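You operate a simulated robot arm through the tools that you are given. There is no shell and no other tool. Be economical: measure what you need, move in short steps, check, and stop when the job is done.

The job below is to be done with a simulated robot arm. You get a single attempt, and the scene is never put back.

## Task
Push the card drawer shut. Put one of the sensors from the top of the seed test bench on top of the red medium lettuce on the top of the seed test bench. Put one of the dishes from the top of the seed test bench on the top of the orange bench. Put the clear jug in the inside of the soak bath. Take the blue brush from the top of the lab bench and leave it on the lid rest. Take the pestle and put it in the white tray on the top of the lab bench. Take the probe from the top of the lab bench and leave it on the top of the germination cabinet. Any order will do. Set down upright: clear jug.

The check looks at the end state, three seconds after you hand in, the way a careful person would. Anything else that was tipped, shoved, dropped, spilled or broken makes it a failure. A push-on lid holds only when it is set on centred and level and pressed home; a screw cap is set on level and turned clockwise until tight.

## Robot
A 7-joint arm with a fingered hand on a trunk, on a base that drives. Base frame: it is fixed to the floor where the robot stands at the start and does not move with it; the origin is under the middle of the robot, x ahead of it, y to its left, z up; the surface under the hand at the start is at about z = 900. Readings come in mm, degrees, newtons and seconds.
With the tool pointing down near the work surface it reaches from about 300 to 820 mm from the robot's upright axis, wherever it stands. Its first joint turns from -115.0 to 115.0 degrees. Places, roughly: brush [2750, 1000, 750]; card drawer [700, 100, 800]; clear jug (16x10x16 cm) [1600, 1800, 900]; dish (6x6x3 cm) [1200, 1500, 800]; inside of the soak bath [5200, 2000, 900]; lid rest (29x21 cm) [2420, 1820, 840]; medium lettuce (6x6x12 cm) [1400, 2100, 800]; pestle (4x4x8 cm) [2900, 400, 800]; probe [3000, 250, 750]; sensor [1250, 1500, 750]; top of the germination cabinet [3200, 3600, 1300]; top of the orange bench [-2000, 3600, 800]; tray (29x18x9 cm) [3000, 700, 800]. Payload 5 kg.
The TCP is the grasp point between the finger pads, 32 mm short of the fingertips. In the tool frame z runs along the fingers and y along their closing line. The gripper opens to 160 mm. The gripper's body begins 89 mm behind the TCP. The gripper is a hand of 4 fingers: y runs from the thumb to the fingers, the wrist lies at [0, 0, -267] in the tool frame.
Orientation is that of the tool frame in the base frame, as [roll, pitch, yaw] about the fixed x, y, z axes, in that order (R = Rz(yaw) Ry(pitch) Rx(roll)). With the fingers straight down and closing along the base's y, the tool's x points along the base's -x, its y along +y and its z along -z.

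## Interface
- The arm moves only by the tool play_rows. Its argument "moves" is a list of rows, each a list of 6 numbers: the shift along the tool's x, y, z in units of 100 mm (1.0 is 100 mm), then the turn, a rotation vector about the tool's x, y, z in units of 90 degrees (1.0 is 90 degrees). In form: [[tx, ty, tz, ax, ay, az], ...]. A call has 1 to 20 rows; each row is the pose to reach, as a shift and turn from the pose commanded when the call began, along the tool's axes at that moment. A call with a number of a shift or a turn outside -1 to 1 is refused whole. Each row takes 0.2 s and may step no farther than 50 mm and 8.6 degrees from the row before; otherwise, the whole call is refused. Where a pose cannot be reached the arm comes as near as it can. A force on the tool above 40 N (or 10 N above the force at the start of the call, whichever is more), or a blocked arm, ends the call early, and 0.2 s more pass. In this call time passes only in rows, and 0.2 s behind the last. The reply holds the time, the measured pose of the TCP, the force on the tool along the base axes, the opening and the grip force, in the units named above and with some noise, with the torque about the TCP (base axes, N m) and any sound that the robot's microphone picked up.
- Cameras (640 x 400 px; columns grow to the right, rows downward): "scene" is now at [21.3, 152.8, 1526.1]; the picture's right is [-0.05, -1.00, 0.00], its down [-0.72, 0.04, -0.70] and it looks along [0.69, -0.04, -0.72] (base axes); focal length 258 px, centre (320, 200). "wrist" rides on the gripper at [80, -4, -114] in the tool frame; the picture's right is [0.05, 1.00, 0.00], its down [-0.82, 0.04, -0.58] and it looks along [-0.58, 0.03, 0.82] (tool axes); focal length 265 px, centre (320, 200). There is no depth. A picture from a camera that has moved, and an enlarged one, comes with that camera's place and axes in the base frame and with its lens.
- capture(camera): a new picture of that camera. It takes no simulated time.
- lift_body(by): slides the trunk up (or, below 0, down) by that many mm; the arm and the scene camera ride with it, the base frame stays. It gives what a move gives, with no picture.
- roll_base(legs): drives the robot by 1 to 6 legs, each [ahead, turn to the left] in mm and degrees, along the robot's own axes; the way and the turn of a leg run together, so that a leg with both is an arc; at most 1500 mm and 180 degrees a leg. The arm and the cameras ride along, it lands a little off, and it stops where it bumps. It gives what a move gives.
- move_fingers(finger1, finger2, finger3, thumb_bend): sets how far each is bent, from 0 (flat) to 1 (curled in); at 0.3 the hand is open as for a grip, at 0.7 the pads meet at the TCP. One left out holds its place. A second passes; each finger stops where it meets its share of the squeeze, and holds until it gets a number again. It is the only way to open and close the hand. It gives what a move gives, with no picture; readings hold the bend of each and the force on the fingers (four entries, about 0 where the hand has none), thumb and palm.
- turn_head(pan, tilt): turns the head with the scene camera to pan (to the left, within 155 degrees either way) and tilt (down, from -29 to 69), counted from straight ahead of the robot. It gives what a move gives.
- inspect(camera, box): a new picture of the part [left, top, right, bottom] of that camera's present view, enlarged. It takes no simulated time.
- close_job(): hands the job in; it is judged then, once.

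Work in short steps. Places have to be worked out from the pictures, the camera data and where the tool is seen: move nearer, look again, correct. Check each grasp and each placing, and mend what went wrong. You have 196 turns and 174 pictures in all, those below and enlarged ones among them. Open the gripper and draw the arm clear of the work before you hand the job in, unless the task says otherwise; then end with one line.

The tools are called after "Request:" as name(argument=value, ...) on one line, values as JSON. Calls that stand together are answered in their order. play_rows: Moves the arm, as the interface text tells. Its arguments: {"type":"object","properties":{"moves":{"type":"array"}},"required":["moves"]} The other tools are called the same way: lift_body (by) slides the trunk up or down; move_fingers (finger1, finger2, finger3, thumb_bend) moves the fingers one by one; roll_base (legs) drives the base; turn_head (pan, tilt) turns the head that bears the scene camera; capture (camera) takes a picture; inspect (camera, box) takes an enlarged picture of a part of a camera's view; close_job () hands the job in.

At the start:

```text
clock: 0.0
tool_pos: [612.2, 144.5, 977.4]
orientation: [-180.0, 0.0, -179.9]
contact_force: [0.2, 0.3, 0.9]
moment: [-0.02, -0.02, -0.02]
width: 160.0
finger_force: 0.2
shape: jaw
bend: [0.3, 0.3, 0.3, 0.3]
finger forces: [0.1, 0.0, 0.0, 0.0, 0.1, 0.0]
trunk travel left (down, up): [-650.0, 340.0]
robot x, y, heading: [2.1, -1.6, 0.1]
head pan, tilt: [-3.0, 45.9]
```

scene: 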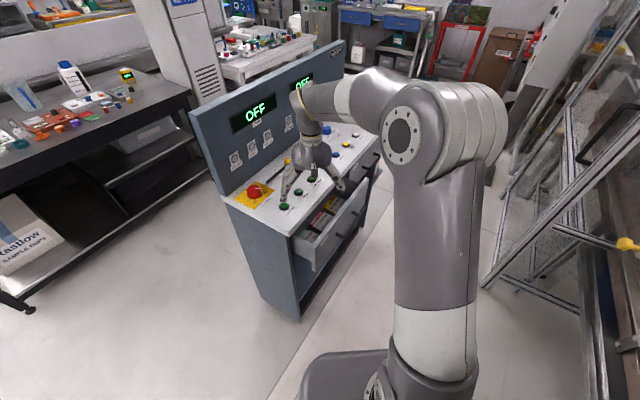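
wrist: 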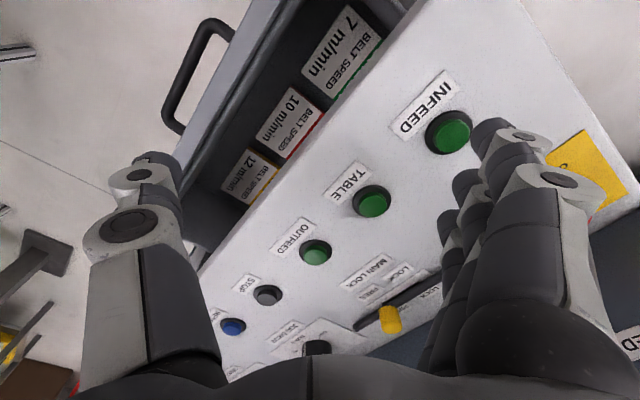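

I see the console with its drawer open about 90–100 mm and its front facing roughly (-0.57,-0.82). I'll take a closer look at the drawer before pushing.

Request:
inspect(camera="scene", box=[200, 80, 400, 320])

Request:
inspect(camera="scene", box=[0, 0, 320, 200])

```text
1.67 times, centred on (300, 200) of scene
camera zoom: at [21.3, 152.8, 1526.1], right [-0.05, -1.0, 0.0], down [-0.72, 0.04, -0.7], along [0.69, -0.04, -0.72], focal length 431 px, centre (353, 200)
```

zoom: 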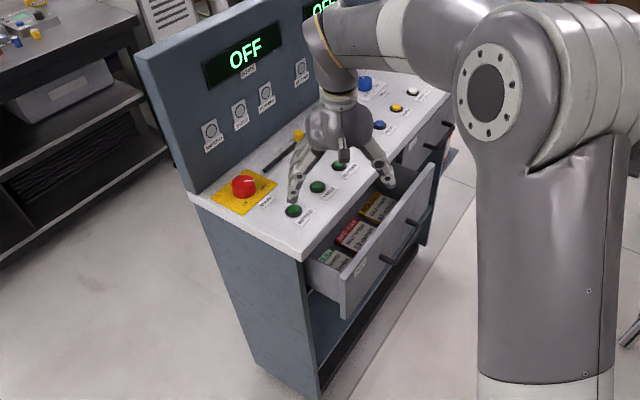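

```text
2.00 times, centred on (160, 100) of scene
camera zoom: at [21.3, 152.8, 1526.1], right [-0.05, -1.0, 0.0], down [-0.72, 0.04, -0.7], along [0.69, -0.04, -0.72], focal length 517 px, centre (640, 400)
```

zoom: 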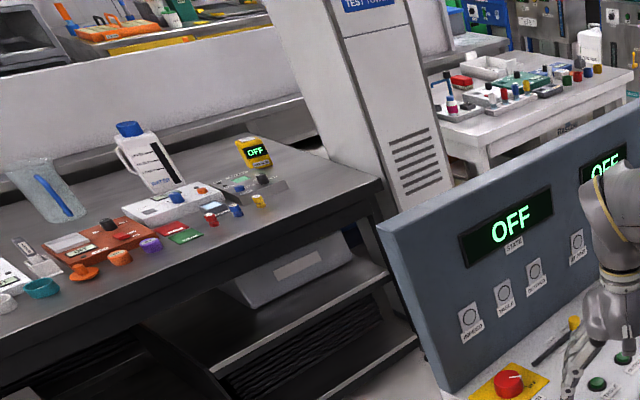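

The drawer front is centred near (600,33) at z ≈ 800–870, and its inward normal is about (0.6,0.8). I'll move back clear of the console and turn the hand so its narrow side faces the panel.

Request:
play_rows(moves=[[0.06, -0.12, 0, 0, 0, -0.074], [0.12, -0.25, 0, 0, 0, -0.148], [0.18, -0.37, 0, 0, 0, -0.222], [0.24, -0.5, 0, 0, 0, -0.296], [0.3, -0.62, 0, 0, 0, -0.37], [0.36, -0.75, 0, 0, 0, -0.444], [0.42, -0.87, 0, 0, 0, -0.518], [0.48, -1.0, 0, 0, 0, -0.59]])

Request:
move_fingers(finger1=0.7, finger2=0.7, finger3=0.7, thumb_bend=0.7)

Request:
capture(camera="wrist")

```text
clock: 1.8
tool_pos: [563.2, 44.6, 977.7]
orientation: [-180.0, 0.0, -126.8]
contact_force: [-0.8, 0.5, 1.0]
moment: [0.01, -0.02, 0.03]
width: 159.8
finger_force: 0.1
shape: jaw
bend: [0.3, 0.3, 0.3, 0.3]
finger forces: [0.1, 0.1, 0.0, 0.0, 0.1, 0.0]
trunk travel left (down, up): [-650.0, 340.0]
robot x, y, heading: [-0.7, 2.4, 0.0]
head pan, tilt: [-3.0, 45.9]
```

```text
clock: 2.8
tool_pos: [562.5, 44.8, 977.4]
orientation: [179.9, 0.0, -126.9]
contact_force: [0.8, 0.0, -0.4]
moment: [0.01, 0.0, 0.03]
width: 23.6
finger_force: 0.1
shape: fingers
bend: [0.7, 0.7, 0.7, 0.7]
finger forces: [0.0, 0.0, 0.0, 0.1, 0.0, 0.0]
trunk travel left (down, up): [-650.0, 340.0]
robot x, y, heading: [3.4, -0.9, -0.2]
head pan, tilt: [-3.0, 45.9]
```

```text
169 pictures are left
camera wrist: at [519.1, -22.7, 1090.6], right [-0.83, 0.56, 0.0], down [0.46, 0.68, 0.58], along [0.32, 0.48, -0.82], focal length 265 px, centre (320, 200)
```

wrist: 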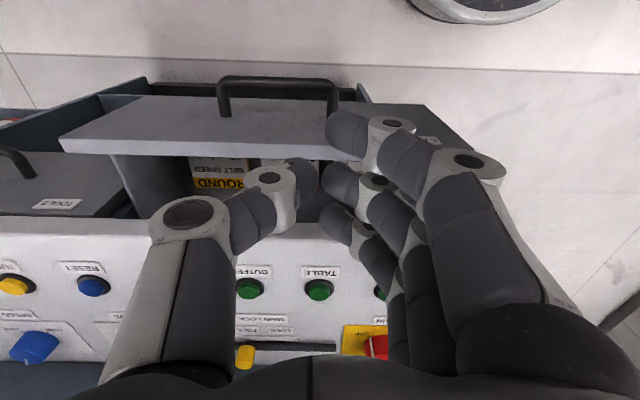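

The view is now square to the drawer. The handle bar is near (575,-2) and sticks out 30 mm, so I'll back off, drop in front of it, then push.

Request:
play_rows(moves=[[0.33, -0.12, 0, 0, 0, 0], [0.66, -0.25, 0, 0, 0, 0], [1.0, -0.41, 0, 0, 0, 0], [1.0, -0.41, 0.35, 0, 0, 0], [1.0, -0.41, 0.7, 0, 0, 0], [1.0, -0.41, 1.0, 0, 0, 0]])

Request:
play_rows(moves=[[0, 0, 0.2, 0, 0, 0], [0, 0, 0.38, 0, 0, 0]])

Request:
capture(camera="wrist")

Request:
inspect(camera="scene", box=[200, 80, 400, 320])

```text
clock: 4.2
tool_pos: [538.3, -61.1, 876.4]
orientation: [-180.0, 0.0, -126.9]
contact_force: [0.0, 0.1, -0.2]
moment: [-0.02, 0.02, 0.04]
width: 23.3
finger_force: 0.0
shape: fingers
bend: [0.7, 0.7, 0.7, 0.7]
finger forces: [0.1, 0.0, 0.1, 0.0, 0.0, 0.0]
trunk travel left (down, up): [-650.0, 340.0]
robot x, y, heading: [0.2, -2.7, -0.1]
head pan, tilt: [-3.0, 45.9]
```

```text
clock: 4.8
tool_pos: [538.3, -60.3, 838.3]
orientation: [-180.0, 0.0, -126.8]
contact_force: [0.1, -0.5, -1.0]
moment: [-0.04, 0.01, -0.01]
width: 23.8
finger_force: 0.1
shape: fingers
bend: [0.7, 0.7, 0.7, 0.7]
finger forces: [0.1, 0.1, 0.0, 0.1, 0.0, 0.1]
trunk travel left (down, up): [-650.0, 340.0]
robot x, y, heading: [-0.5, 0.6, -0.0]
head pan, tilt: [-3.0, 45.9]
```

```text
168 pictures are left
camera wrist: at [493.1, -126.8, 951.3], right [-0.83, 0.56, 0.0], down [0.46, 0.68, 0.58], along [0.32, 0.48, -0.82], focal length 265 px, centre (320, 200)
```

wrist: 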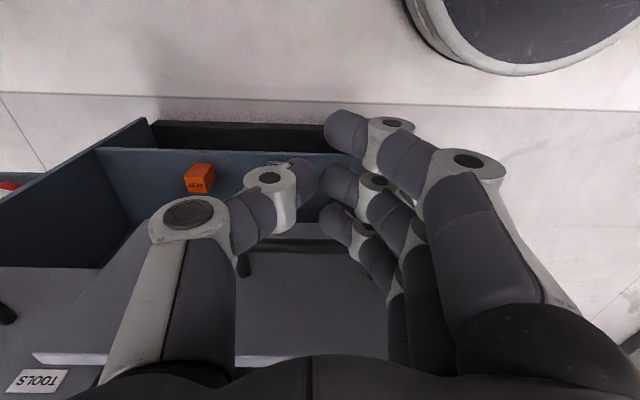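

```text
1.67 times, centred on (300, 200) of scene
camera zoom: at [21.6, 152.5, 1526.2], right [-0.05, -1.0, 0.0], down [-0.72, 0.04, -0.7], along [0.69, -0.04, -0.72], focal length 431 px, centre (353, 200)
```

zoom: 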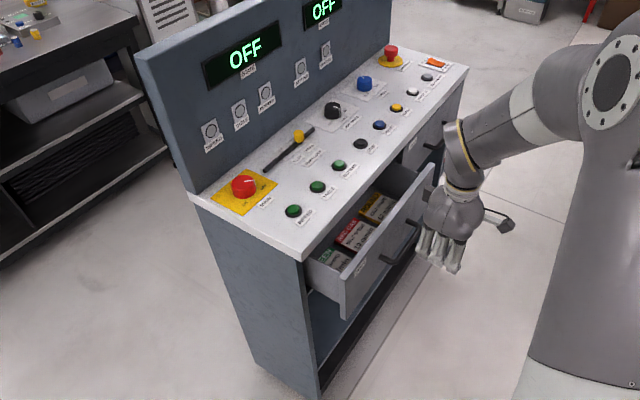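

The hand is in front of the handle, so I'll push inward along tool -x.

Request:
play_rows(moves=[[-0.2, 0, 0, 0, 0, 0], [-0.35, 0, 0, 0, 0, 0], [-0.5, 0, 0, 0, 0, 0], [-0.65, 0, 0, 0, 0, 0], [-0.8, 0, 0, 0, 0, 0]])

Request:
inspect(camera="scene", box=[200, 80, 400, 320])

```text
clock: 6.0
tool_pos: [586.4, 4.1, 839.1]
orientation: [-180.0, 0.0, -126.9]
contact_force: [0.4, 0.6, 0.3]
moment: [-0.03, 0.01, -0.02]
width: 23.7
finger_force: 0.0
shape: fingers
bend: [0.7, 0.7, 0.7, 0.7]
finger forces: [0.0, 0.0, 0.0, 0.0, 0.1, 0.0]
trunk travel left (down, up): [-650.0, 340.0]
robot x, y, heading: [1.4, -2.4, 0.1]
head pan, tilt: [-3.0, 45.9]
```

```text
1.67 times, centred on (300, 200) of scene
camera zoom: at [21.3, 152.9, 1526.1], right [-0.05, -1.0, 0.0], down [-0.72, 0.04, -0.7], along [0.69, -0.04, -0.72], focal length 431 px, centre (353, 200)
```

zoom: 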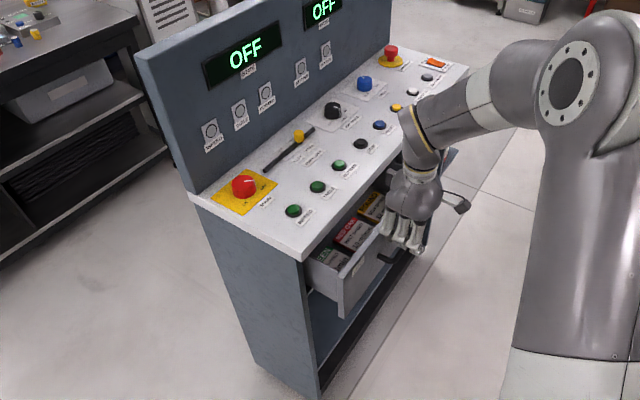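

There's no force yet and the drawer hasn't moved. I'll check how high the fingers are relative to the panel.

Request:
capture(camera="wrist")

```text
165 pictures are left
camera wrist: at [540.7, -62.8, 951.7], right [-0.83, 0.56, 0.0], down [0.46, 0.68, 0.58], along [0.32, 0.48, -0.82], focal length 265 px, centre (320, 200)
```

wrist: 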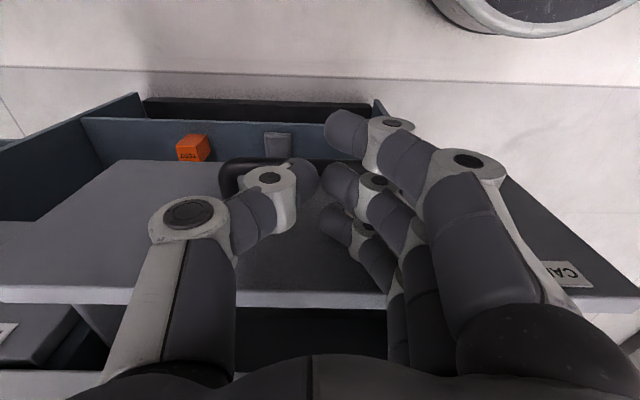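

The handle bar is at z ≈ 810, just under the fingers, and the panel face is about 35 mm ahead with its top at z ≈ 870. I'll keep pushing so the fingers bear on the panel itself.

Request:
play_rows(moves=[[-0.12, 0, 0, 0, 0, 0], [-0.24, 0, 0, 0, 0, 0], [-0.36, 0, 0, 0, 0, 0], [-0.48, 0, 0, 0, 0, 0], [-0.6, 0, 0, 0, 0, 0]])

Request:
capture(camera="wrist")

```text
clock: 7.2
tool_pos: [620.6, 53.4, 838.0]
orientation: [180.0, 0.0, -126.9]
contact_force: [-0.7, -0.1, -0.3]
moment: [-0.01, -0.02, -0.01]
width: 23.3
finger_force: 0.1
shape: fingers
bend: [0.7, 0.7, 0.7, 0.7]
finger forces: [0.0, 0.0, 0.0, 0.0, 0.1, 0.1]
trunk travel left (down, up): [-650.0, 340.0]
robot x, y, heading: [-2.0, 2.9, -0.2]
head pan, tilt: [-3.0, 45.9]
```

```text
164 pictures are left
camera wrist: at [576.2, -14.0, 951.8], right [-0.83, 0.56, 0.0], down [0.46, 0.68, 0.58], along [0.32, 0.48, -0.82], focal length 265 px, centre (320, 200)
```

wrist: 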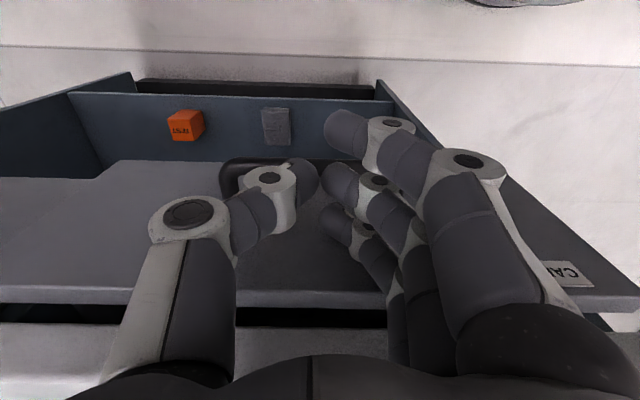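

The drawer is moving with the hand and little gap is left. I'll keep pushing until it resists.

Request:
play_rows(moves=[[-0.08, 0, 0, 0, 0, 0], [-0.16, 0, 0, 0, 0, 0], [-0.24, 0, 0, 0, 0, 0], [-0.32, 0, 0, 0, 0, 0], [-0.4, 0, 0, 0, 0, 0], [-0.48, 0, 0, 0, 0, 0], [-0.56, 0, 0, 0, 0, 0], [-0.64, 0, 0, 0, 0, 0]])

Request:
capture(camera="wrist")

```text
clock: 8.3
tool_pos: [635.5, 68.3, 836.5]
orientation: [179.9, -0.7, -127.2]
contact_force: [-13.6, -10.4, 7.6]
moment: [0.93, -0.64, 0.97]
width: 23.7
finger_force: 8.2
shape: fingers
bend: [0.7, 0.7, 0.69, 0.7]
finger forces: [0.0, 0.0, 16.7, 0.0, 0.0, 0.0]
trunk travel left (down, up): [-650.0, 340.0]
robot x, y, heading: [-1.2, 1.4, -0.2]
head pan, tilt: [-3.0, 45.9]
stopped in row 5: the force on the tool passed its limit at 49 N (the readings are from after the stop); the commanded pose is now the measured one
```

```text
163 pictures are left
camera wrist: at [591.4, 3.5, 951.5], right [-0.83, 0.56, 0.0], down [0.47, 0.68, 0.57], along [0.32, 0.47, -0.82], focal length 265 px, centre (320, 200)
```

wrist: 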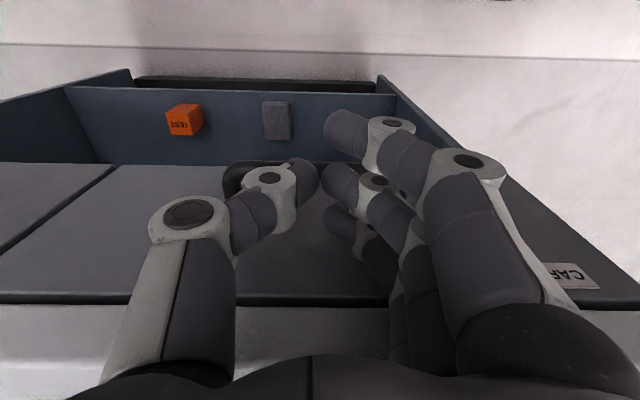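

The drawer is now flush with its neighbour and shut against the stop. I'll back off, rise, and take a look around with the head.

Request:
play_rows(moves=[[0.3, 0, 0, 0, 0, 0], [0.7, 0, 0, 0, 0, 0], [1.0, 0, 0, 0, 0, 0], [1.0, 0, -0.45, 0, 0, 0], [1.0, 0, -0.9, 0, 0, 0], [1.0, 0, -1.0, 0, 0, 0]])

Request:
capture(camera="wrist")

Request:
turn_head(pan=50, tilt=25)

Request:
capture(camera="scene")

Request:
turn_head(pan=10, tilt=15)

Request:
capture(camera="scene")

Request:
turn_head(pan=110, tilt=20)

Request:
capture(camera="scene")

```text
clock: 9.7
tool_pos: [577.0, -6.1, 935.9]
orientation: [179.8, -0.5, -127.2]
contact_force: [0.7, 0.1, -0.4]
moment: [-0.01, -0.03, -0.02]
width: 23.9
finger_force: 0.0
shape: fingers
bend: [0.7, 0.7, 0.7, 0.7]
finger forces: [0.0, 0.0, 0.0, 0.0, 0.1, 0.0]
trunk travel left (down, up): [-650.0, 340.0]
robot x, y, heading: [3.5, -1.1, -0.1]
head pan, tilt: [-3.0, 45.9]
```

```text
162 pictures are left
camera wrist: at [531.8, -72.7, 1050.7], right [-0.83, 0.56, 0.0], down [0.46, 0.68, 0.57], along [0.32, 0.47, -0.82], focal length 265 px, centre (320, 200)
```

wrist: 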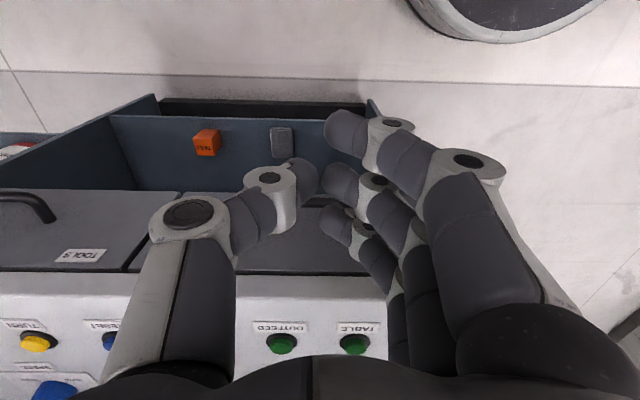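

```text
clock: 10.9
tool_pos: [574.7, -6.5, 935.9]
orientation: [179.8, -0.6, -127.2]
contact_force: [0.7, 0.2, 0.4]
moment: [-0.01, -0.03, 0.02]
width: 23.8
finger_force: 0.0
shape: fingers
bend: [0.7, 0.7, 0.7, 0.7]
finger forces: [0.0, 0.1, 0.1, 0.0, 0.1, 0.0]
trunk travel left (down, up): [-650.0, 340.0]
robot x, y, heading: [2.7, -3.4, -0.1]
head pan, tilt: [50.0, 25.0]
```

```text
161 pictures are left
camera scene: at [0.2, 227.4, 1558.0], right [0.76, -0.65, 0.0], down [-0.27, -0.32, -0.91], along [0.58, 0.69, -0.42], focal length 258 px, centre (320, 200)
```

scene: 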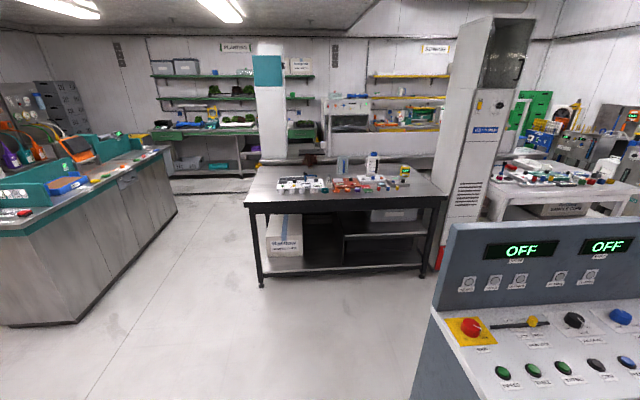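

```text
clock: 12.0
tool_pos: [575.3, -6.6, 936.4]
orientation: [179.8, -0.6, -127.2]
contact_force: [0.9, 0.3, 0.3]
moment: [0.02, 0.0, 0.04]
width: 23.8
finger_force: 0.1
shape: fingers
bend: [0.7, 0.7, 0.7, 0.7]
finger forces: [0.1, 0.1, 0.1, 0.1, 0.0, 0.1]
trunk travel left (down, up): [-650.0, 340.0]
robot x, y, heading: [-1.7, 0.2, -0.0]
head pan, tilt: [10.0, 15.0]
```

```text
160 pictures are left
camera scene: at [32.8, 173.1, 1574.2], right [0.17, -0.99, 0.0], down [-0.26, -0.04, -0.97], along [0.95, 0.17, -0.26], focal length 258 px, centre (320, 200)
```

scene: 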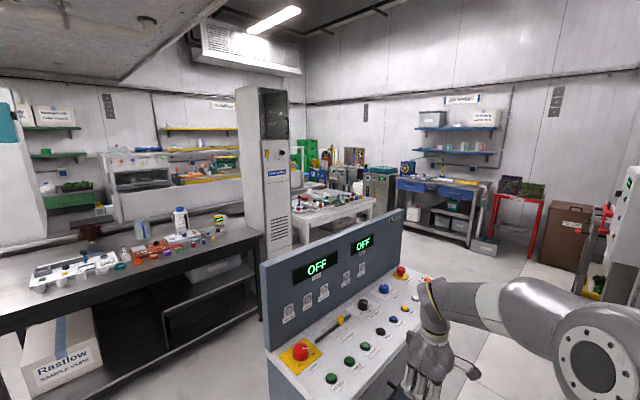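

```text
clock: 13.8
tool_pos: [575.6, -6.1, 936.0]
orientation: [179.8, -0.7, -127.2]
contact_force: [0.9, 0.4, -0.2]
moment: [0.02, -0.01, 0.01]
width: 23.3
finger_force: 0.1
shape: fingers
bend: [0.7, 0.7, 0.7, 0.7]
finger forces: [0.0, 0.0, 0.0, 0.1, 0.0, 0.0]
trunk travel left (down, up): [-650.0, 340.0]
robot x, y, heading: [-0.9, -3.5, 0.3]
head pan, tilt: [110.0, 20.0]
```

```text
159 pictures are left
camera scene: at [-90.8, 244.6, 1566.1], right [0.94, 0.34, 0.0], down [0.12, -0.32, -0.94], along [-0.32, 0.88, -0.34], focal length 258 px, centre (320, 200)
```

scene: 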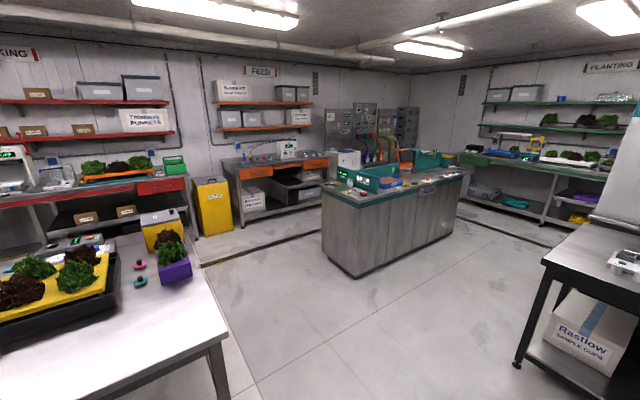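

The drawer is shut. The dark bench ahead-left is the seed test bench: its front edge runs roughly (641,1772) to (1871,993), so its normal heading is about 55°. I'll pull the arm in and up, then drive around the console's left side.

Request:
play_rows(moves=[[0.0, 0.0, -0.4, 0, 0, 0], [0.0, 0.0, -0.8, 0, 0, 0], [0.12, 0.16, -1.0, 0, 0, 0.08], [0.24, 0.32, -1.0, 0, 0, 0.16], [0.36, 0.48, -1.0, 0, 0, 0.24], [0.48, 0.64, -1.0, 0, 0, 0.32], [0.6, 0.8, -1.0, 0, 0, 0.4], [0.72, 0.96, -1.0, 0, 0, 0.48], [0.75, 1.0, -1.0, 0, 0, 0.56], [0.75, 1.0, -1.0, 0, 0, 0.59]])

Request:
roll_base(legs=[[0, 90], [700, 0]])

Request:
turn_head(pan=-50, tilt=30)

Request:
capture(camera="scene")

```text
clock: 15.9
tool_pos: [453.8, -4.6, 1038.6]
orientation: [-179.6, -0.6, 179.6]
contact_force: [0.0, 0.9, -0.3]
moment: [0.0, -0.03, -0.02]
width: 23.8
finger_force: 0.1
shape: fingers
bend: [0.7, 0.7, 0.7, 0.7]
finger forces: [0.0, 0.1, 0.1, 0.0, 0.1, 0.0]
trunk travel left (down, up): [-650.0, 340.0]
robot x, y, heading: [3.3, 3.6, -0.2]
head pan, tilt: [110.0, 20.0]
```

```text
clock: 23.6
tool_pos: [10.3, 1161.0, 1039.3]
orientation: [-179.7, -0.4, -90.4]
contact_force: [1.0, -0.7, 0.7]
moment: [0.0, 0.0, -0.02]
width: 24.1
finger_force: 0.1
shape: fingers
bend: [0.7, 0.7, 0.7, 0.7]
finger forces: [0.1, 0.0, 0.0, 0.0, 0.0, 0.1]
trunk travel left (down, up): [-650.0, 340.0]
robot x, y, heading: [4.5, 707.1, 89.9]
head pan, tilt: [110.0, 20.0]
```

```text
clock: 26.1
tool_pos: [11.1, 1161.6, 1038.9]
orientation: [-179.6, -0.4, -90.5]
contact_force: [0.3, 0.1, 0.5]
moment: [-0.01, 0.01, 0.03]
width: 23.8
finger_force: 0.1
shape: fingers
bend: [0.7, 0.7, 0.7, 0.7]
finger forces: [0.0, 0.0, 0.1, 0.2, 0.0, 0.0]
trunk travel left (down, up): [-650.0, 340.0]
robot x, y, heading: [7.1, 707.5, 89.6]
head pan, tilt: [-50.0, 30.0]
```

```text
158 pictures are left
camera scene: at [-83.2, 706.0, 1550.1], right [0.64, -0.77, 0.0], down [-0.38, -0.32, -0.87], along [0.67, 0.55, -0.5], focal length 258 px, centre (320, 200)
```

scene: 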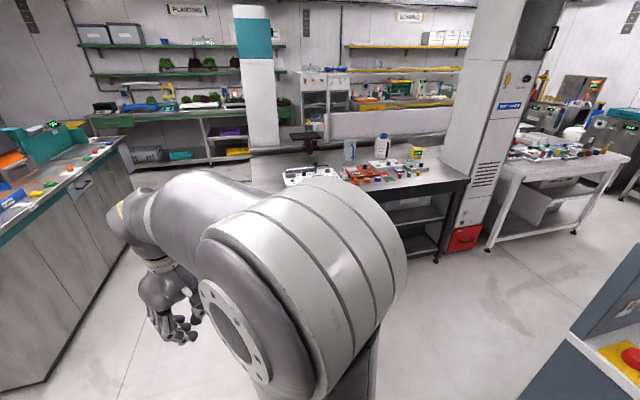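

The path is clear, so I'll drive to about (885,1095) facing the seed bench at 55°.

Request:
roll_base(legs=[[0, -65.5], [960, 0], [0, 31]])

Request:
turn_head(pan=0, tilt=40)

Request:
capture(camera="scene")

Request:
capture(camera="wrist")

```text
clock: 35.5
tool_pos: [1142.0, 1481.8, 1038.9]
orientation: [-179.6, -0.4, -124.6]
contact_force: [0.1, 0.8, 0.6]
moment: [-0.03, -0.01, 0.01]
width: 23.7
finger_force: 0.0
shape: fingers
bend: [0.7, 0.7, 0.7, 0.7]
finger forces: [0.0, 0.0, 0.0, 0.0, 0.0, 0.1]
trunk travel left (down, up): [-650.0, 340.0]
robot x, y, heading: [885.0, 1105.1, 55.5]
head pan, tilt: [-50.0, 30.0]
```

```text
clock: 36.7
tool_pos: [1143.4, 1482.1, 1040.1]
orientation: [-179.6, -0.5, -124.7]
contact_force: [0.5, 0.5, -0.4]
moment: [-0.01, -0.01, -0.04]
width: 23.9
finger_force: 0.0
shape: fingers
bend: [0.7, 0.7, 0.7, 0.7]
finger forces: [0.0, 0.0, 0.0, 0.0, 0.1, 0.0]
trunk travel left (down, up): [-650.0, 340.0]
robot x, y, heading: [885.8, 1113.1, 55.5]
head pan, tilt: [0.0, 40.0]
```

```text
157 pictures are left
camera scene: at [768.5, 1218.1, 1534.7], right [0.82, -0.57, 0.0], down [-0.36, -0.53, -0.77], along [0.43, 0.63, -0.64], focal length 258 px, centre (320, 200)
```

scene: 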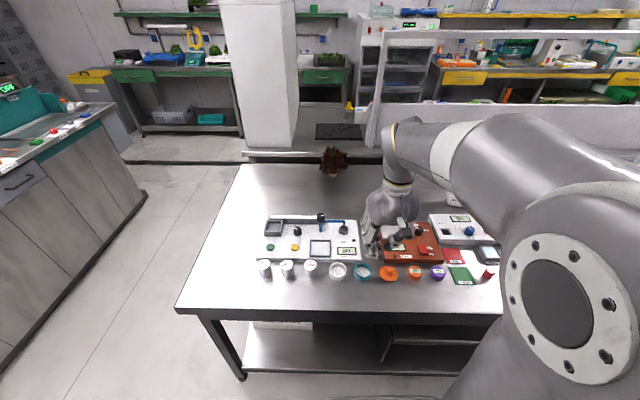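

```text
156 pictures are left
camera wrist: at [1101.1, 1413.2, 1152.6], right [-0.85, 0.52, -0.01], down [0.43, 0.7, 0.57], along [0.3, 0.48, -0.82], focal length 265 px, centre (320, 200)
```

wrist: 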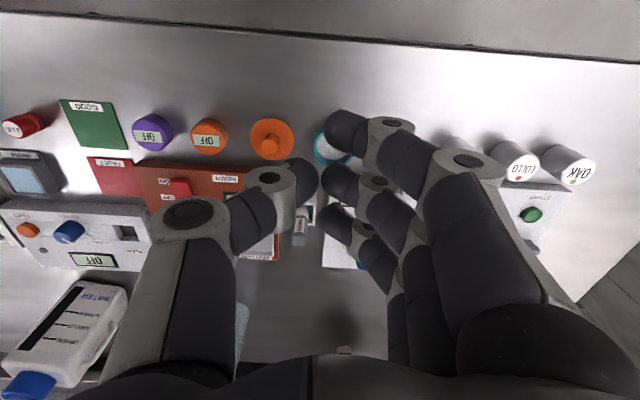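

I'm well aligned with the bench, with the red lettuce near its back edge at about (1470,2120). I'll zoom in to identify the dishes and sensors.

Request:
inspect(camera="scene", box=[240, 200, 400, 300])

Request:
inspect(camera="scene", box=[340, 200, 500, 300])

Request:
inspect(camera="wrist", box=[0, 60, 320, 260])

```text
4.00 times, centred on (320, 250) of scene
camera zoom: at [768.5, 1218.1, 1534.7], right [0.82, -0.57, 0.0], down [-0.36, -0.53, -0.77], along [0.43, 0.63, -0.64], focal length 1034 px, centre (320, 0)
```

zoom: 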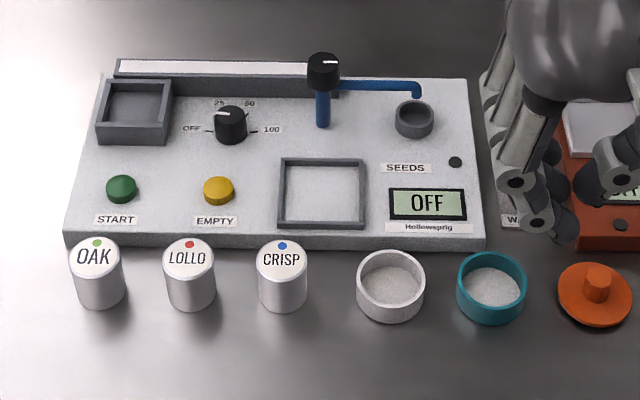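

```text
4.00 times, centred on (420, 250) of scene
camera zoom: at [768.5, 1218.1, 1534.7], right [0.82, -0.57, 0.0], down [-0.36, -0.53, -0.77], along [0.43, 0.63, -0.64], focal length 1034 px, centre (-80, 0)
```

zoom: 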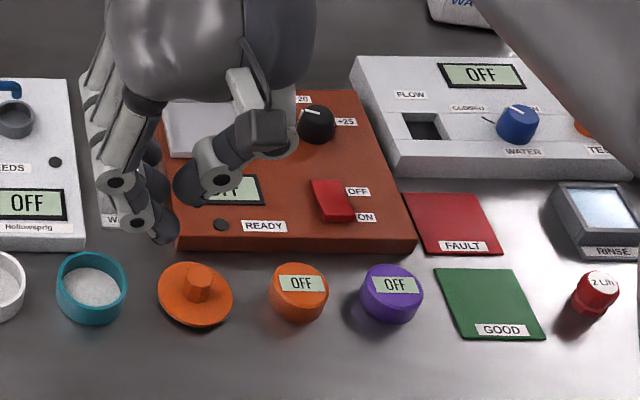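

```text
2.00 times, centred on (160, 160) of wrist
camera zoom: at [1101.1, 1413.2, 1152.6], right [-0.85, 0.52, -0.01], down [0.43, 0.7, 0.57], along [0.3, 0.48, -0.82], focal length 531 px, centre (640, 280)
```

zoom: 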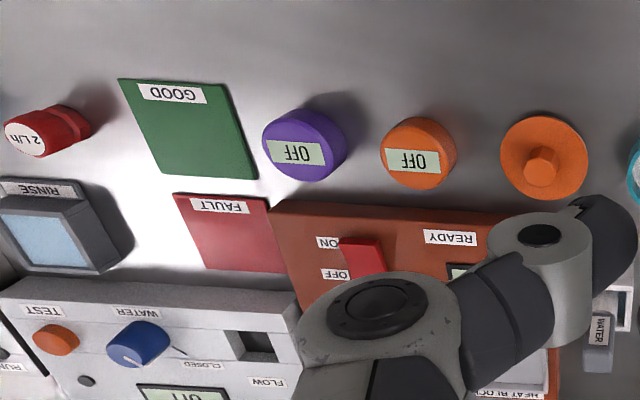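

The dishes are the white and teal rings and the sensors are the orange and purple "OFF" pucks. The orange sensor is near (1312,1455), about 34 mm in front of the heat-block box. I'll turn the hand 90° so the thumb goes behind the puck and the three fingers in front.

Request:
play_rows(moves=[[-0.07, -0.09, 0, 0, 0, -0.09], [-0.14, -0.18, 0, 0, 0, -0.18], [-0.21, -0.27, 0, 0, 0, -0.27], [-0.28, -0.36, 0, 0, 0, -0.36], [-0.35, -0.45, 0, 0, 0, -0.45], [-0.42, -0.54, 0, 0, 0, -0.54], [-0.49, -0.63, 0, 0, 0, -0.63], [-0.56, -0.72, 0, 0, 0, -0.72], [-0.63, -0.81, 0, 0, 0, -0.81], [-0.7, -0.9, 0, 0, 0, -0.9], [-0.74, -1.0, 0, 0, 0, -0.99]])

Request:
move_fingers(finger1=0.5, finger2=0.5, finger3=0.5, thumb_bend=0.5)

Request:
capture(camera="wrist")

Request:
capture(camera="scene")

```text
clock: 39.1
tool_pos: [1251.2, 1488.2, 1039.9]
orientation: [179.7, -0.6, -46.2]
contact_force: [0.0, 0.4, -0.6]
moment: [-0.03, -0.06, -0.03]
width: 23.5
finger_force: 0.0
shape: fingers
bend: [0.7, 0.7, 0.7, 0.7]
finger forces: [0.0, 0.0, 0.1, 0.0, 0.1, 0.0]
out of reach, approached as far as the arm can: row 7, 10, 11
trunk travel left (down, up): [-650.0, 340.0]
robot x, y, heading: [882.4, 1111.6, 55.6]
head pan, tilt: [0.0, 40.0]
```

```text
clock: 40.1
tool_pos: [1253.2, 1487.6, 1039.8]
orientation: [179.6, -0.5, -46.4]
contact_force: [-0.1, -0.3, -0.3]
moment: [0.02, 0.01, 0.04]
width: 90.5
finger_force: 0.1
shape: fingers
bend: [0.5, 0.5, 0.5, 0.5]
finger forces: [0.1, 0.0, 0.1, 0.0, 0.0, 0.0]
trunk travel left (down, up): [-650.0, 340.0]
robot x, y, heading: [884.3, 1111.1, 55.6]
head pan, tilt: [0.0, 40.0]
```

```text
152 pictures are left
camera wrist: at [1311.2, 1432.8, 1152.8], right [-0.69, -0.73, 0.01], down [-0.59, 0.57, 0.57], along [-0.42, 0.39, -0.82], focal length 265 px, centre (320, 200)
```

wrist: 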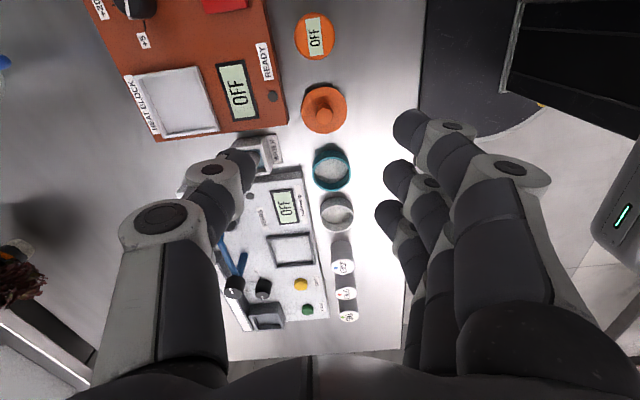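

```text
151 pictures are left
camera scene: at [768.5, 1218.1, 1534.7], right [0.82, -0.57, 0.0], down [-0.36, -0.53, -0.77], along [0.43, 0.63, -0.64], focal length 258 px, centre (320, 200)
```

scene: 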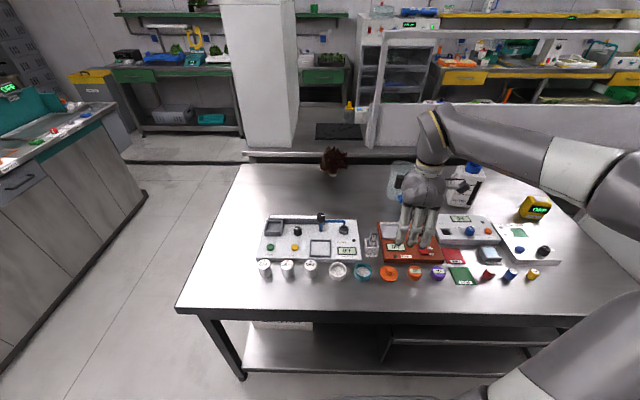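

The wrist reached its yaw limit near -46°, which is usable with a small skew. I'll move over the orange sensor at about (1303,1451), easing the yaw back a little.

Request:
play_rows(moves=[[0.12, 0.02, 0, 0, 0, 0.05], [0.25, 0.04, 0, 0, 0, 0.1], [0.37, 0.06, 0.3, 0, 0, 0.15], [0.5, 0.08, 0.6, 0, 0, 0.16]])

Request:
capture(camera="wrist")

Request:
inspect(camera="scene", box=[340, 200, 500, 300])

```text
clock: 41.1
tool_pos: [1280.8, 1444.2, 978.3]
orientation: [179.8, -0.5, -60.7]
contact_force: [0.3, -0.4, -0.3]
moment: [-0.02, -0.01, -0.01]
width: 90.7
finger_force: 0.0
shape: fingers
bend: [0.5, 0.5, 0.5, 0.5]
finger forces: [0.0, 0.0, 0.0, 0.0, 0.0, 0.1]
trunk travel left (down, up): [-650.0, 340.0]
robot x, y, heading: [884.0, 1107.6, 55.3]
head pan, tilt: [0.0, 40.0]
```

```text
150 pictures are left
camera wrist: at [1323.8, 1377.5, 1092.0], right [-0.85, -0.53, 0.01], down [-0.44, 0.7, 0.57], along [-0.31, 0.48, -0.82], focal length 265 px, centre (320, 200)
```

wrist: 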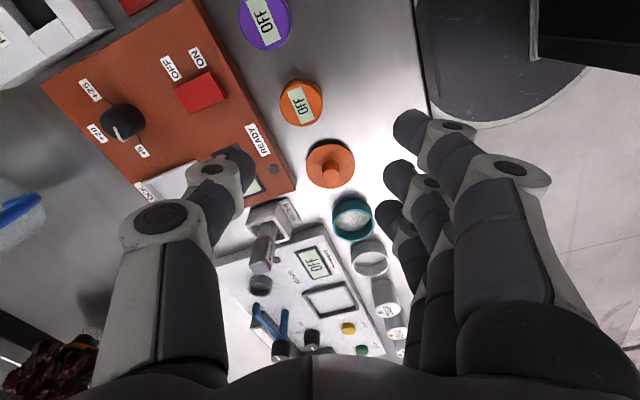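

```text
4.00 times, centred on (420, 250) of scene
camera zoom: at [768.8, 1218.0, 1534.8], right [0.82, -0.57, 0.0], down [-0.36, -0.53, -0.77], along [0.43, 0.63, -0.64], focal length 1034 px, centre (-80, 0)
```

zoom: 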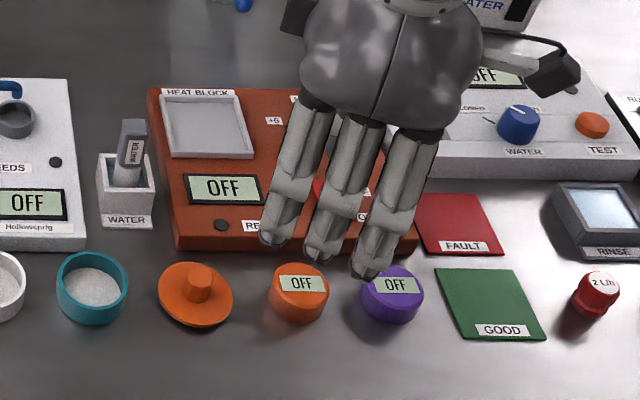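

The orange sensor triangulates to about (1300,1449) with its top at z ≈ 812. I'll centre over it and come down partway.

Request:
play_rows(moves=[[0.03, -0.1, 0.2, 0, 0, -0.05], [0.05, -0.19, 0.5, 0, 0, -0.09], [0.05, -0.19, 0.8, 0, 0, -0.09]])

Request:
capture(camera="wrist")

Request:
inspect(camera="scene", box=[340, 200, 500, 300])

```text
clock: 41.9
tool_pos: [1300.2, 1449.3, 899.0]
orientation: [179.6, -0.6, -52.6]
contact_force: [0.1, -0.7, -0.3]
moment: [0.01, 0.01, -0.04]
width: 90.5
finger_force: 0.0
shape: fingers
bend: [0.5, 0.5, 0.5, 0.5]
finger forces: [0.0, 0.0, 0.1, 0.0, 0.0, 0.0]
trunk travel left (down, up): [-650.0, 340.0]
robot x, y, heading: [882.4, 1104.8, 55.4]
head pan, tilt: [0.0, 40.0]
```

```text
148 pictures are left
camera wrist: at [1352.7, 1389.0, 1012.5], right [-0.76, -0.65, 0.01], down [-0.53, 0.63, 0.57], along [-0.37, 0.43, -0.82], focal length 265 px, centre (320, 200)
```

wrist: 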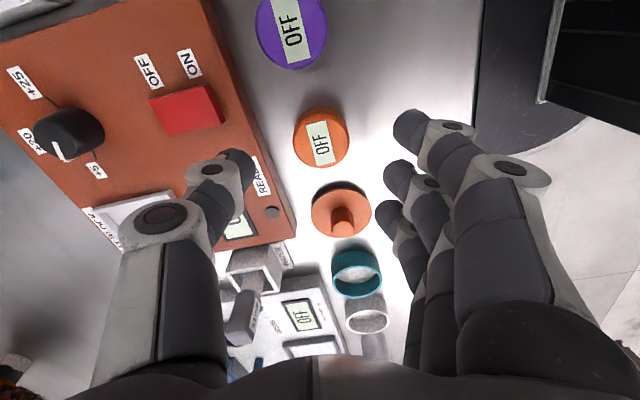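

```text
4.00 times, centred on (420, 250) of scene
camera zoom: at [768.7, 1218.2, 1534.7], right [0.82, -0.57, 0.0], down [-0.36, -0.53, -0.77], along [0.43, 0.63, -0.64], focal length 1034 px, centre (-80, 0)
```

zoom: 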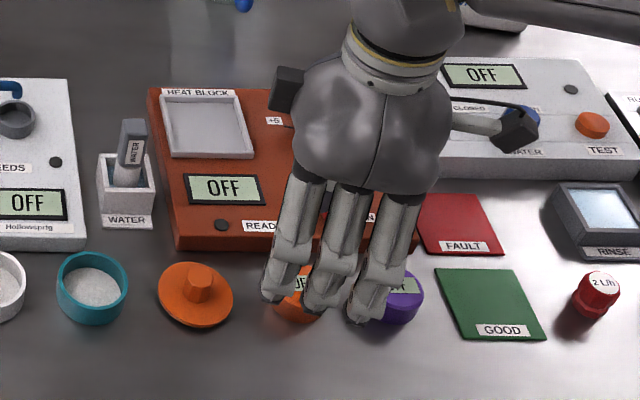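

I'm centred on the sensor. I'll narrow the opening slightly and descend to just above the bench, checking force.

Request:
move_fingers(finger1=0.53, finger2=0.53, finger3=0.53, thumb_bend=0.53)

Request:
play_rows(moves=[[0, 0, 0.2, 0, 0, 0], [0, 0, 0.4, 0, 0, 0], [0, 0, 0.55, 0, 0, 0], [0, 0, 0.68, 0, 0, 0]])

Request:
capture(camera="wrist")

Request:
inspect(camera="scene", box=[340, 200, 500, 300])

```text
clock: 42.9
tool_pos: [1300.1, 1450.0, 899.2]
orientation: [179.6, -0.5, -52.4]
contact_force: [-0.3, -0.6, 0.3]
moment: [-0.02, 0.0, 0.0]
width: 80.3
finger_force: 0.1
shape: fingers
bend: [0.53, 0.53, 0.53, 0.53]
finger forces: [0.0, 0.0, 0.1, 0.0, 0.0, 0.0]
trunk travel left (down, up): [-650.0, 340.0]
robot x, y, heading: [881.9, 1107.2, 55.6]
head pan, tilt: [0.0, 40.0]
```

```text
clock: 43.6
tool_pos: [1306.0, 1452.9, 861.9]
orientation: [-179.4, -0.7, -52.5]
contact_force: [-0.7, -3.3, 21.6]
moment: [0.57, -0.7, -0.1]
width: 75.8
finger_force: 10.4
shape: fingers
bend: [0.53, 0.53, 0.53, 0.55]
finger forces: [0.1, 0.0, 0.0, 0.0, 21.2, 0.0]
trunk travel left (down, up): [-650.0, 340.0]
robot x, y, heading: [882.9, 1108.6, 55.6]
head pan, tilt: [0.0, 40.0]
stopped in row 3: the force on the tool passed its limit at 50 N (the readings are from after the stop); the commanded pose is now the measured one
```

```text
146 pictures are left
camera wrist: at [1355.5, 1391.6, 976.3], right [-0.76, -0.65, -0.01], down [-0.54, 0.62, 0.57], along [-0.36, 0.44, -0.82], focal length 265 px, centre (320, 200)
```

wrist: 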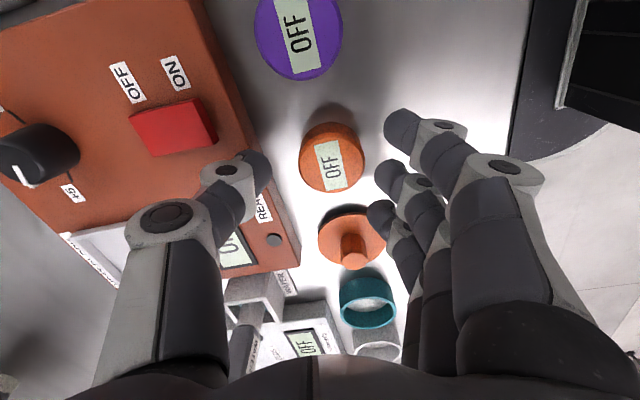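

```text
4.00 times, centred on (420, 250) of scene
camera zoom: at [767.8, 1217.1, 1535.1], right [0.82, -0.57, 0.0], down [-0.36, -0.53, -0.77], along [0.43, 0.63, -0.64], focal length 1034 px, centre (-80, 0)
```

zoom: 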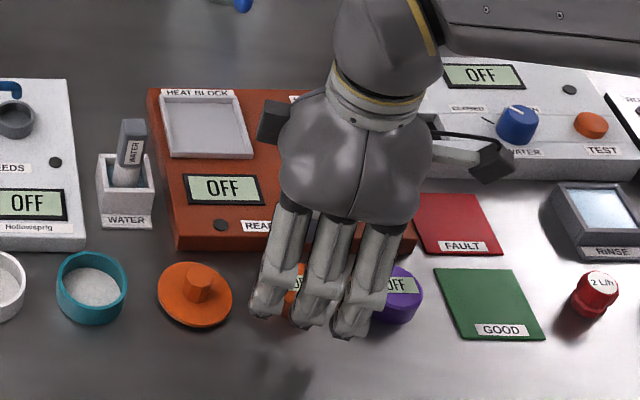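

The thumb met the box top (z ≈ 829), because the gap behind the sensor is only about 20 mm. I'll rise and take the purple sensor instead, closing along the row: fingers in the ~31 mm gap to the orange one, thumb over the free side.

Request:
play_rows(moves=[[0, 0, -0.4, 0, 0, 0], [0, 0, -0.8, 0, 0, 0], [0.07, -0.02, -1.0, 0, 0, 0.08], [0.14, -0.04, -1.0, 0, 0, 0.16], [0.21, -0.06, -1.0, 0, 0, 0.24], [0.28, -0.08, -1.0, 0, 0, 0.32], [0.35, -0.1, -1.0, 0, 0, 0.4], [0.42, -0.12, -1.0, 0, 0, 0.48], [0.49, -0.14, -1.0, 0, 0, 0.56], [0.56, -0.15, -1.0, 0, 0, 0.64], [0.63, -0.16, -1.0, 0, 0, 0.72], [0.71, -0.17, -1.0, 0, 0, 0.8]])

Request:
capture(camera="wrist")

Request:
inspect(camera="scene", box=[340, 200, 500, 300])

```text
clock: 46.2
tool_pos: [1360.9, 1407.2, 960.7]
orientation: [-179.3, 0.1, -124.7]
contact_force: [0.2, 0.6, 0.0]
moment: [0.02, 0.03, 0.01]
width: 79.5
finger_force: 0.0
shape: fingers
bend: [0.53, 0.53, 0.53, 0.53]
finger forces: [0.0, 0.0, 0.1, 0.0, 0.0, 0.1]
trunk travel left (down, up): [-650.0, 340.0]
robot x, y, heading: [886.9, 1107.5, 55.3]
head pan, tilt: [0.0, 40.0]
```

```text
144 pictures are left
camera wrist: at [1316.6, 1339.1, 1073.4], right [-0.85, 0.53, -0.01], down [0.42, 0.7, 0.58], along [0.31, 0.49, -0.82], focal length 265 px, centre (320, 200)
```

wrist: 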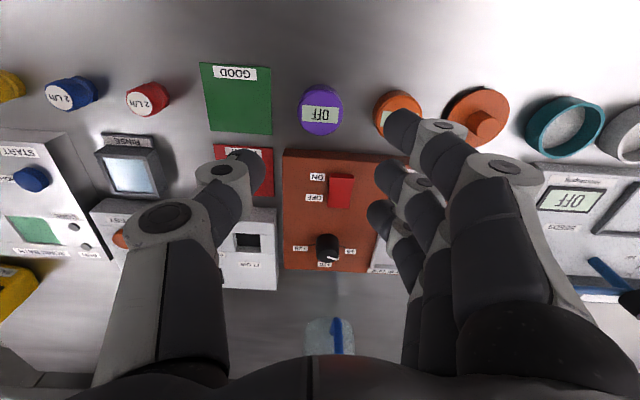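

```text
4.00 times, centred on (420, 250) of scene
camera zoom: at [768.7, 1218.1, 1534.7], right [0.82, -0.57, 0.0], down [-0.36, -0.53, -0.77], along [0.43, 0.63, -0.64], focal length 1034 px, centre (-80, 0)
```

zoom: 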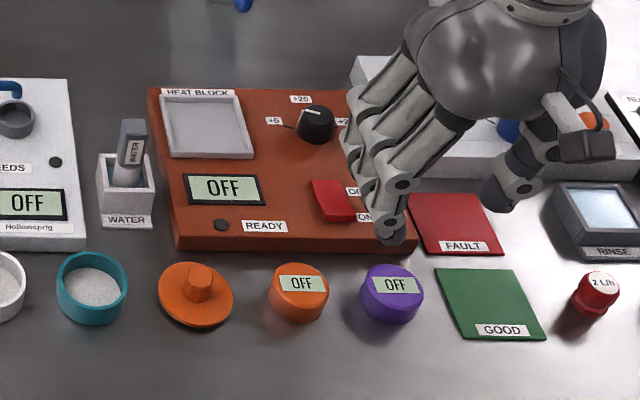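

The heat block is undisturbed and the hand is centred over the purple sensor. I'll narrow the fingers, shift slightly to the front, and descend.

Request:
move_fingers(finger1=0.565, finger2=0.565, finger3=0.565, thumb_bend=0.565)

Request:
play_rows(moves=[[0.06, 0, 0.25, 0, 0, 0], [0.06, 0, 0.5, 0, 0, 0], [0.06, 0, 0.75, 0, 0, 0], [0.06, 0, 0.9, 0, 0, 0]])

Request:
capture(camera="wrist")

Request:
inspect(camera="scene", box=[340, 200, 500, 300])

```text
clock: 47.2
tool_pos: [1359.7, 1407.1, 960.8]
orientation: [-179.3, 0.1, -124.6]
contact_force: [-0.2, 0.2, 0.2]
moment: [0.01, -0.02, 0.01]
width: 68.9
finger_force: 0.1
shape: fingers
bend: [0.56, 0.56, 0.56, 0.56]
finger forces: [0.0, 0.1, 0.1, 0.0, 0.0, 0.0]
trunk travel left (down, up): [-650.0, 340.0]
robot x, y, heading: [880.1, 1108.0, 55.5]
head pan, tilt: [0.0, 40.0]
```

```text
clock: 48.2
tool_pos: [1358.4, 1402.0, 869.6]
orientation: [-179.4, 0.0, -124.5]
contact_force: [0.8, 0.8, -0.3]
moment: [-0.01, 0.03, -0.01]
width: 68.6
finger_force: 0.0
shape: fingers
bend: [0.56, 0.56, 0.56, 0.56]
finger forces: [0.0, 0.1, 0.0, 0.1, 0.0, 0.0]
trunk travel left (down, up): [-650.0, 340.0]
robot x, y, heading: [885.1, 1106.9, 55.6]
head pan, tilt: [0.0, 40.0]
```

```text
142 pictures are left
camera wrist: at [1314.2, 1333.8, 982.9], right [-0.85, 0.52, -0.01], down [0.42, 0.7, 0.58], along [0.31, 0.49, -0.82], focal length 265 px, centre (320, 200)
```

wrist: 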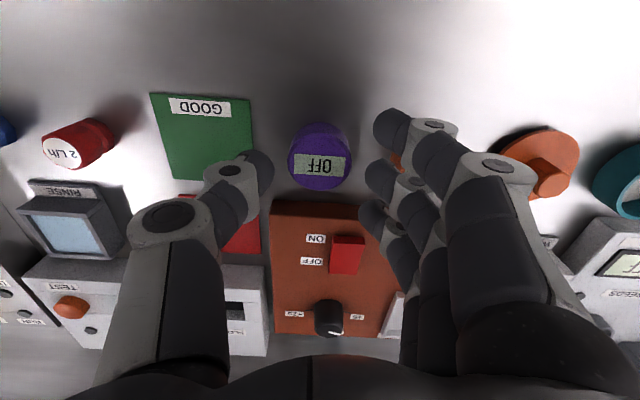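

```text
4.00 times, centred on (420, 250) of scene
camera zoom: at [768.9, 1218.1, 1534.8], right [0.82, -0.57, 0.0], down [-0.36, -0.53, -0.77], along [0.43, 0.63, -0.64], focal length 1034 px, centre (-80, 0)
```

zoom: 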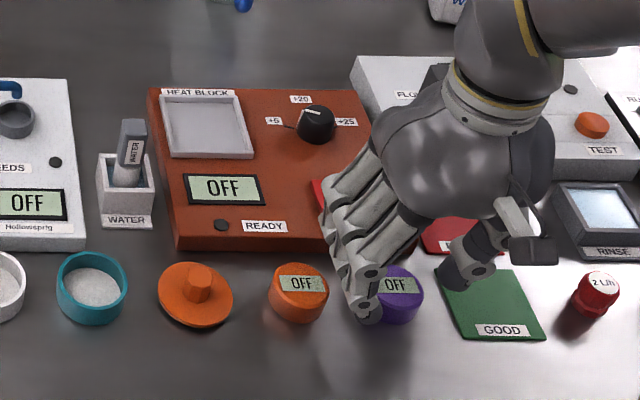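

Clearances look good on both sides, so I'll go down the rest of the way.

Request:
play_rows(moves=[[0, 0, 0.15, 0, 0, 0], [0, 0, 0.3, 0, 0, 0], [0, 0, 0.4, 0, 0, 0], [0, 0, 0.48, 0, 0, 0]])

Request:
capture(camera="wrist")

Request:
inspect(camera="scene", box=[340, 200, 500, 300])

```text
clock: 48.9
tool_pos: [1357.8, 1403.6, 840.9]
orientation: [-179.2, 0.7, -124.7]
contact_force: [-5.0, -2.8, 28.4]
moment: [0.04, 1.42, 0.17]
width: 68.6
finger_force: 14.0
shape: fingers
bend: [0.58, 0.57, 0.56, 0.56]
finger forces: [17.0, 8.5, 2.4, 0.0, 0.1, 0.0]
trunk travel left (down, up): [-650.0, 340.0]
robot x, y, heading: [885.1, 1108.5, 55.7]
head pan, tilt: [0.0, 40.0]
stopped in row 3: the force on the tool passed its limit at 50 N (the readings are from after the stop); the commanded pose is now the measured one
```

```text
140 pictures are left
camera wrist: at [1313.4, 1334.0, 952.8], right [-0.85, 0.52, -0.02], down [0.42, 0.69, 0.59], along [0.32, 0.49, -0.81], focal length 265 px, centre (320, 200)
```

wrist: 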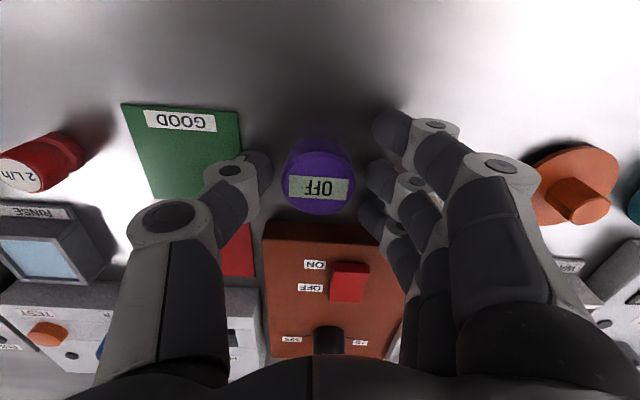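

```text
4.00 times, centred on (420, 250) of scene
camera zoom: at [766.6, 1216.5, 1535.2], right [0.82, -0.57, 0.0], down [-0.36, -0.53, -0.77], along [0.43, 0.63, -0.64], focal length 1034 px, centre (-80, 0)
```

zoom: 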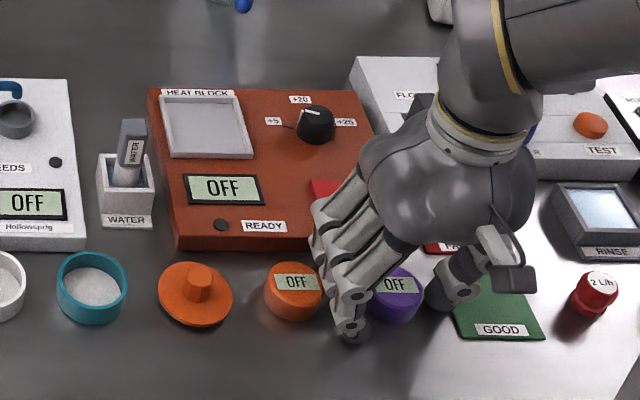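

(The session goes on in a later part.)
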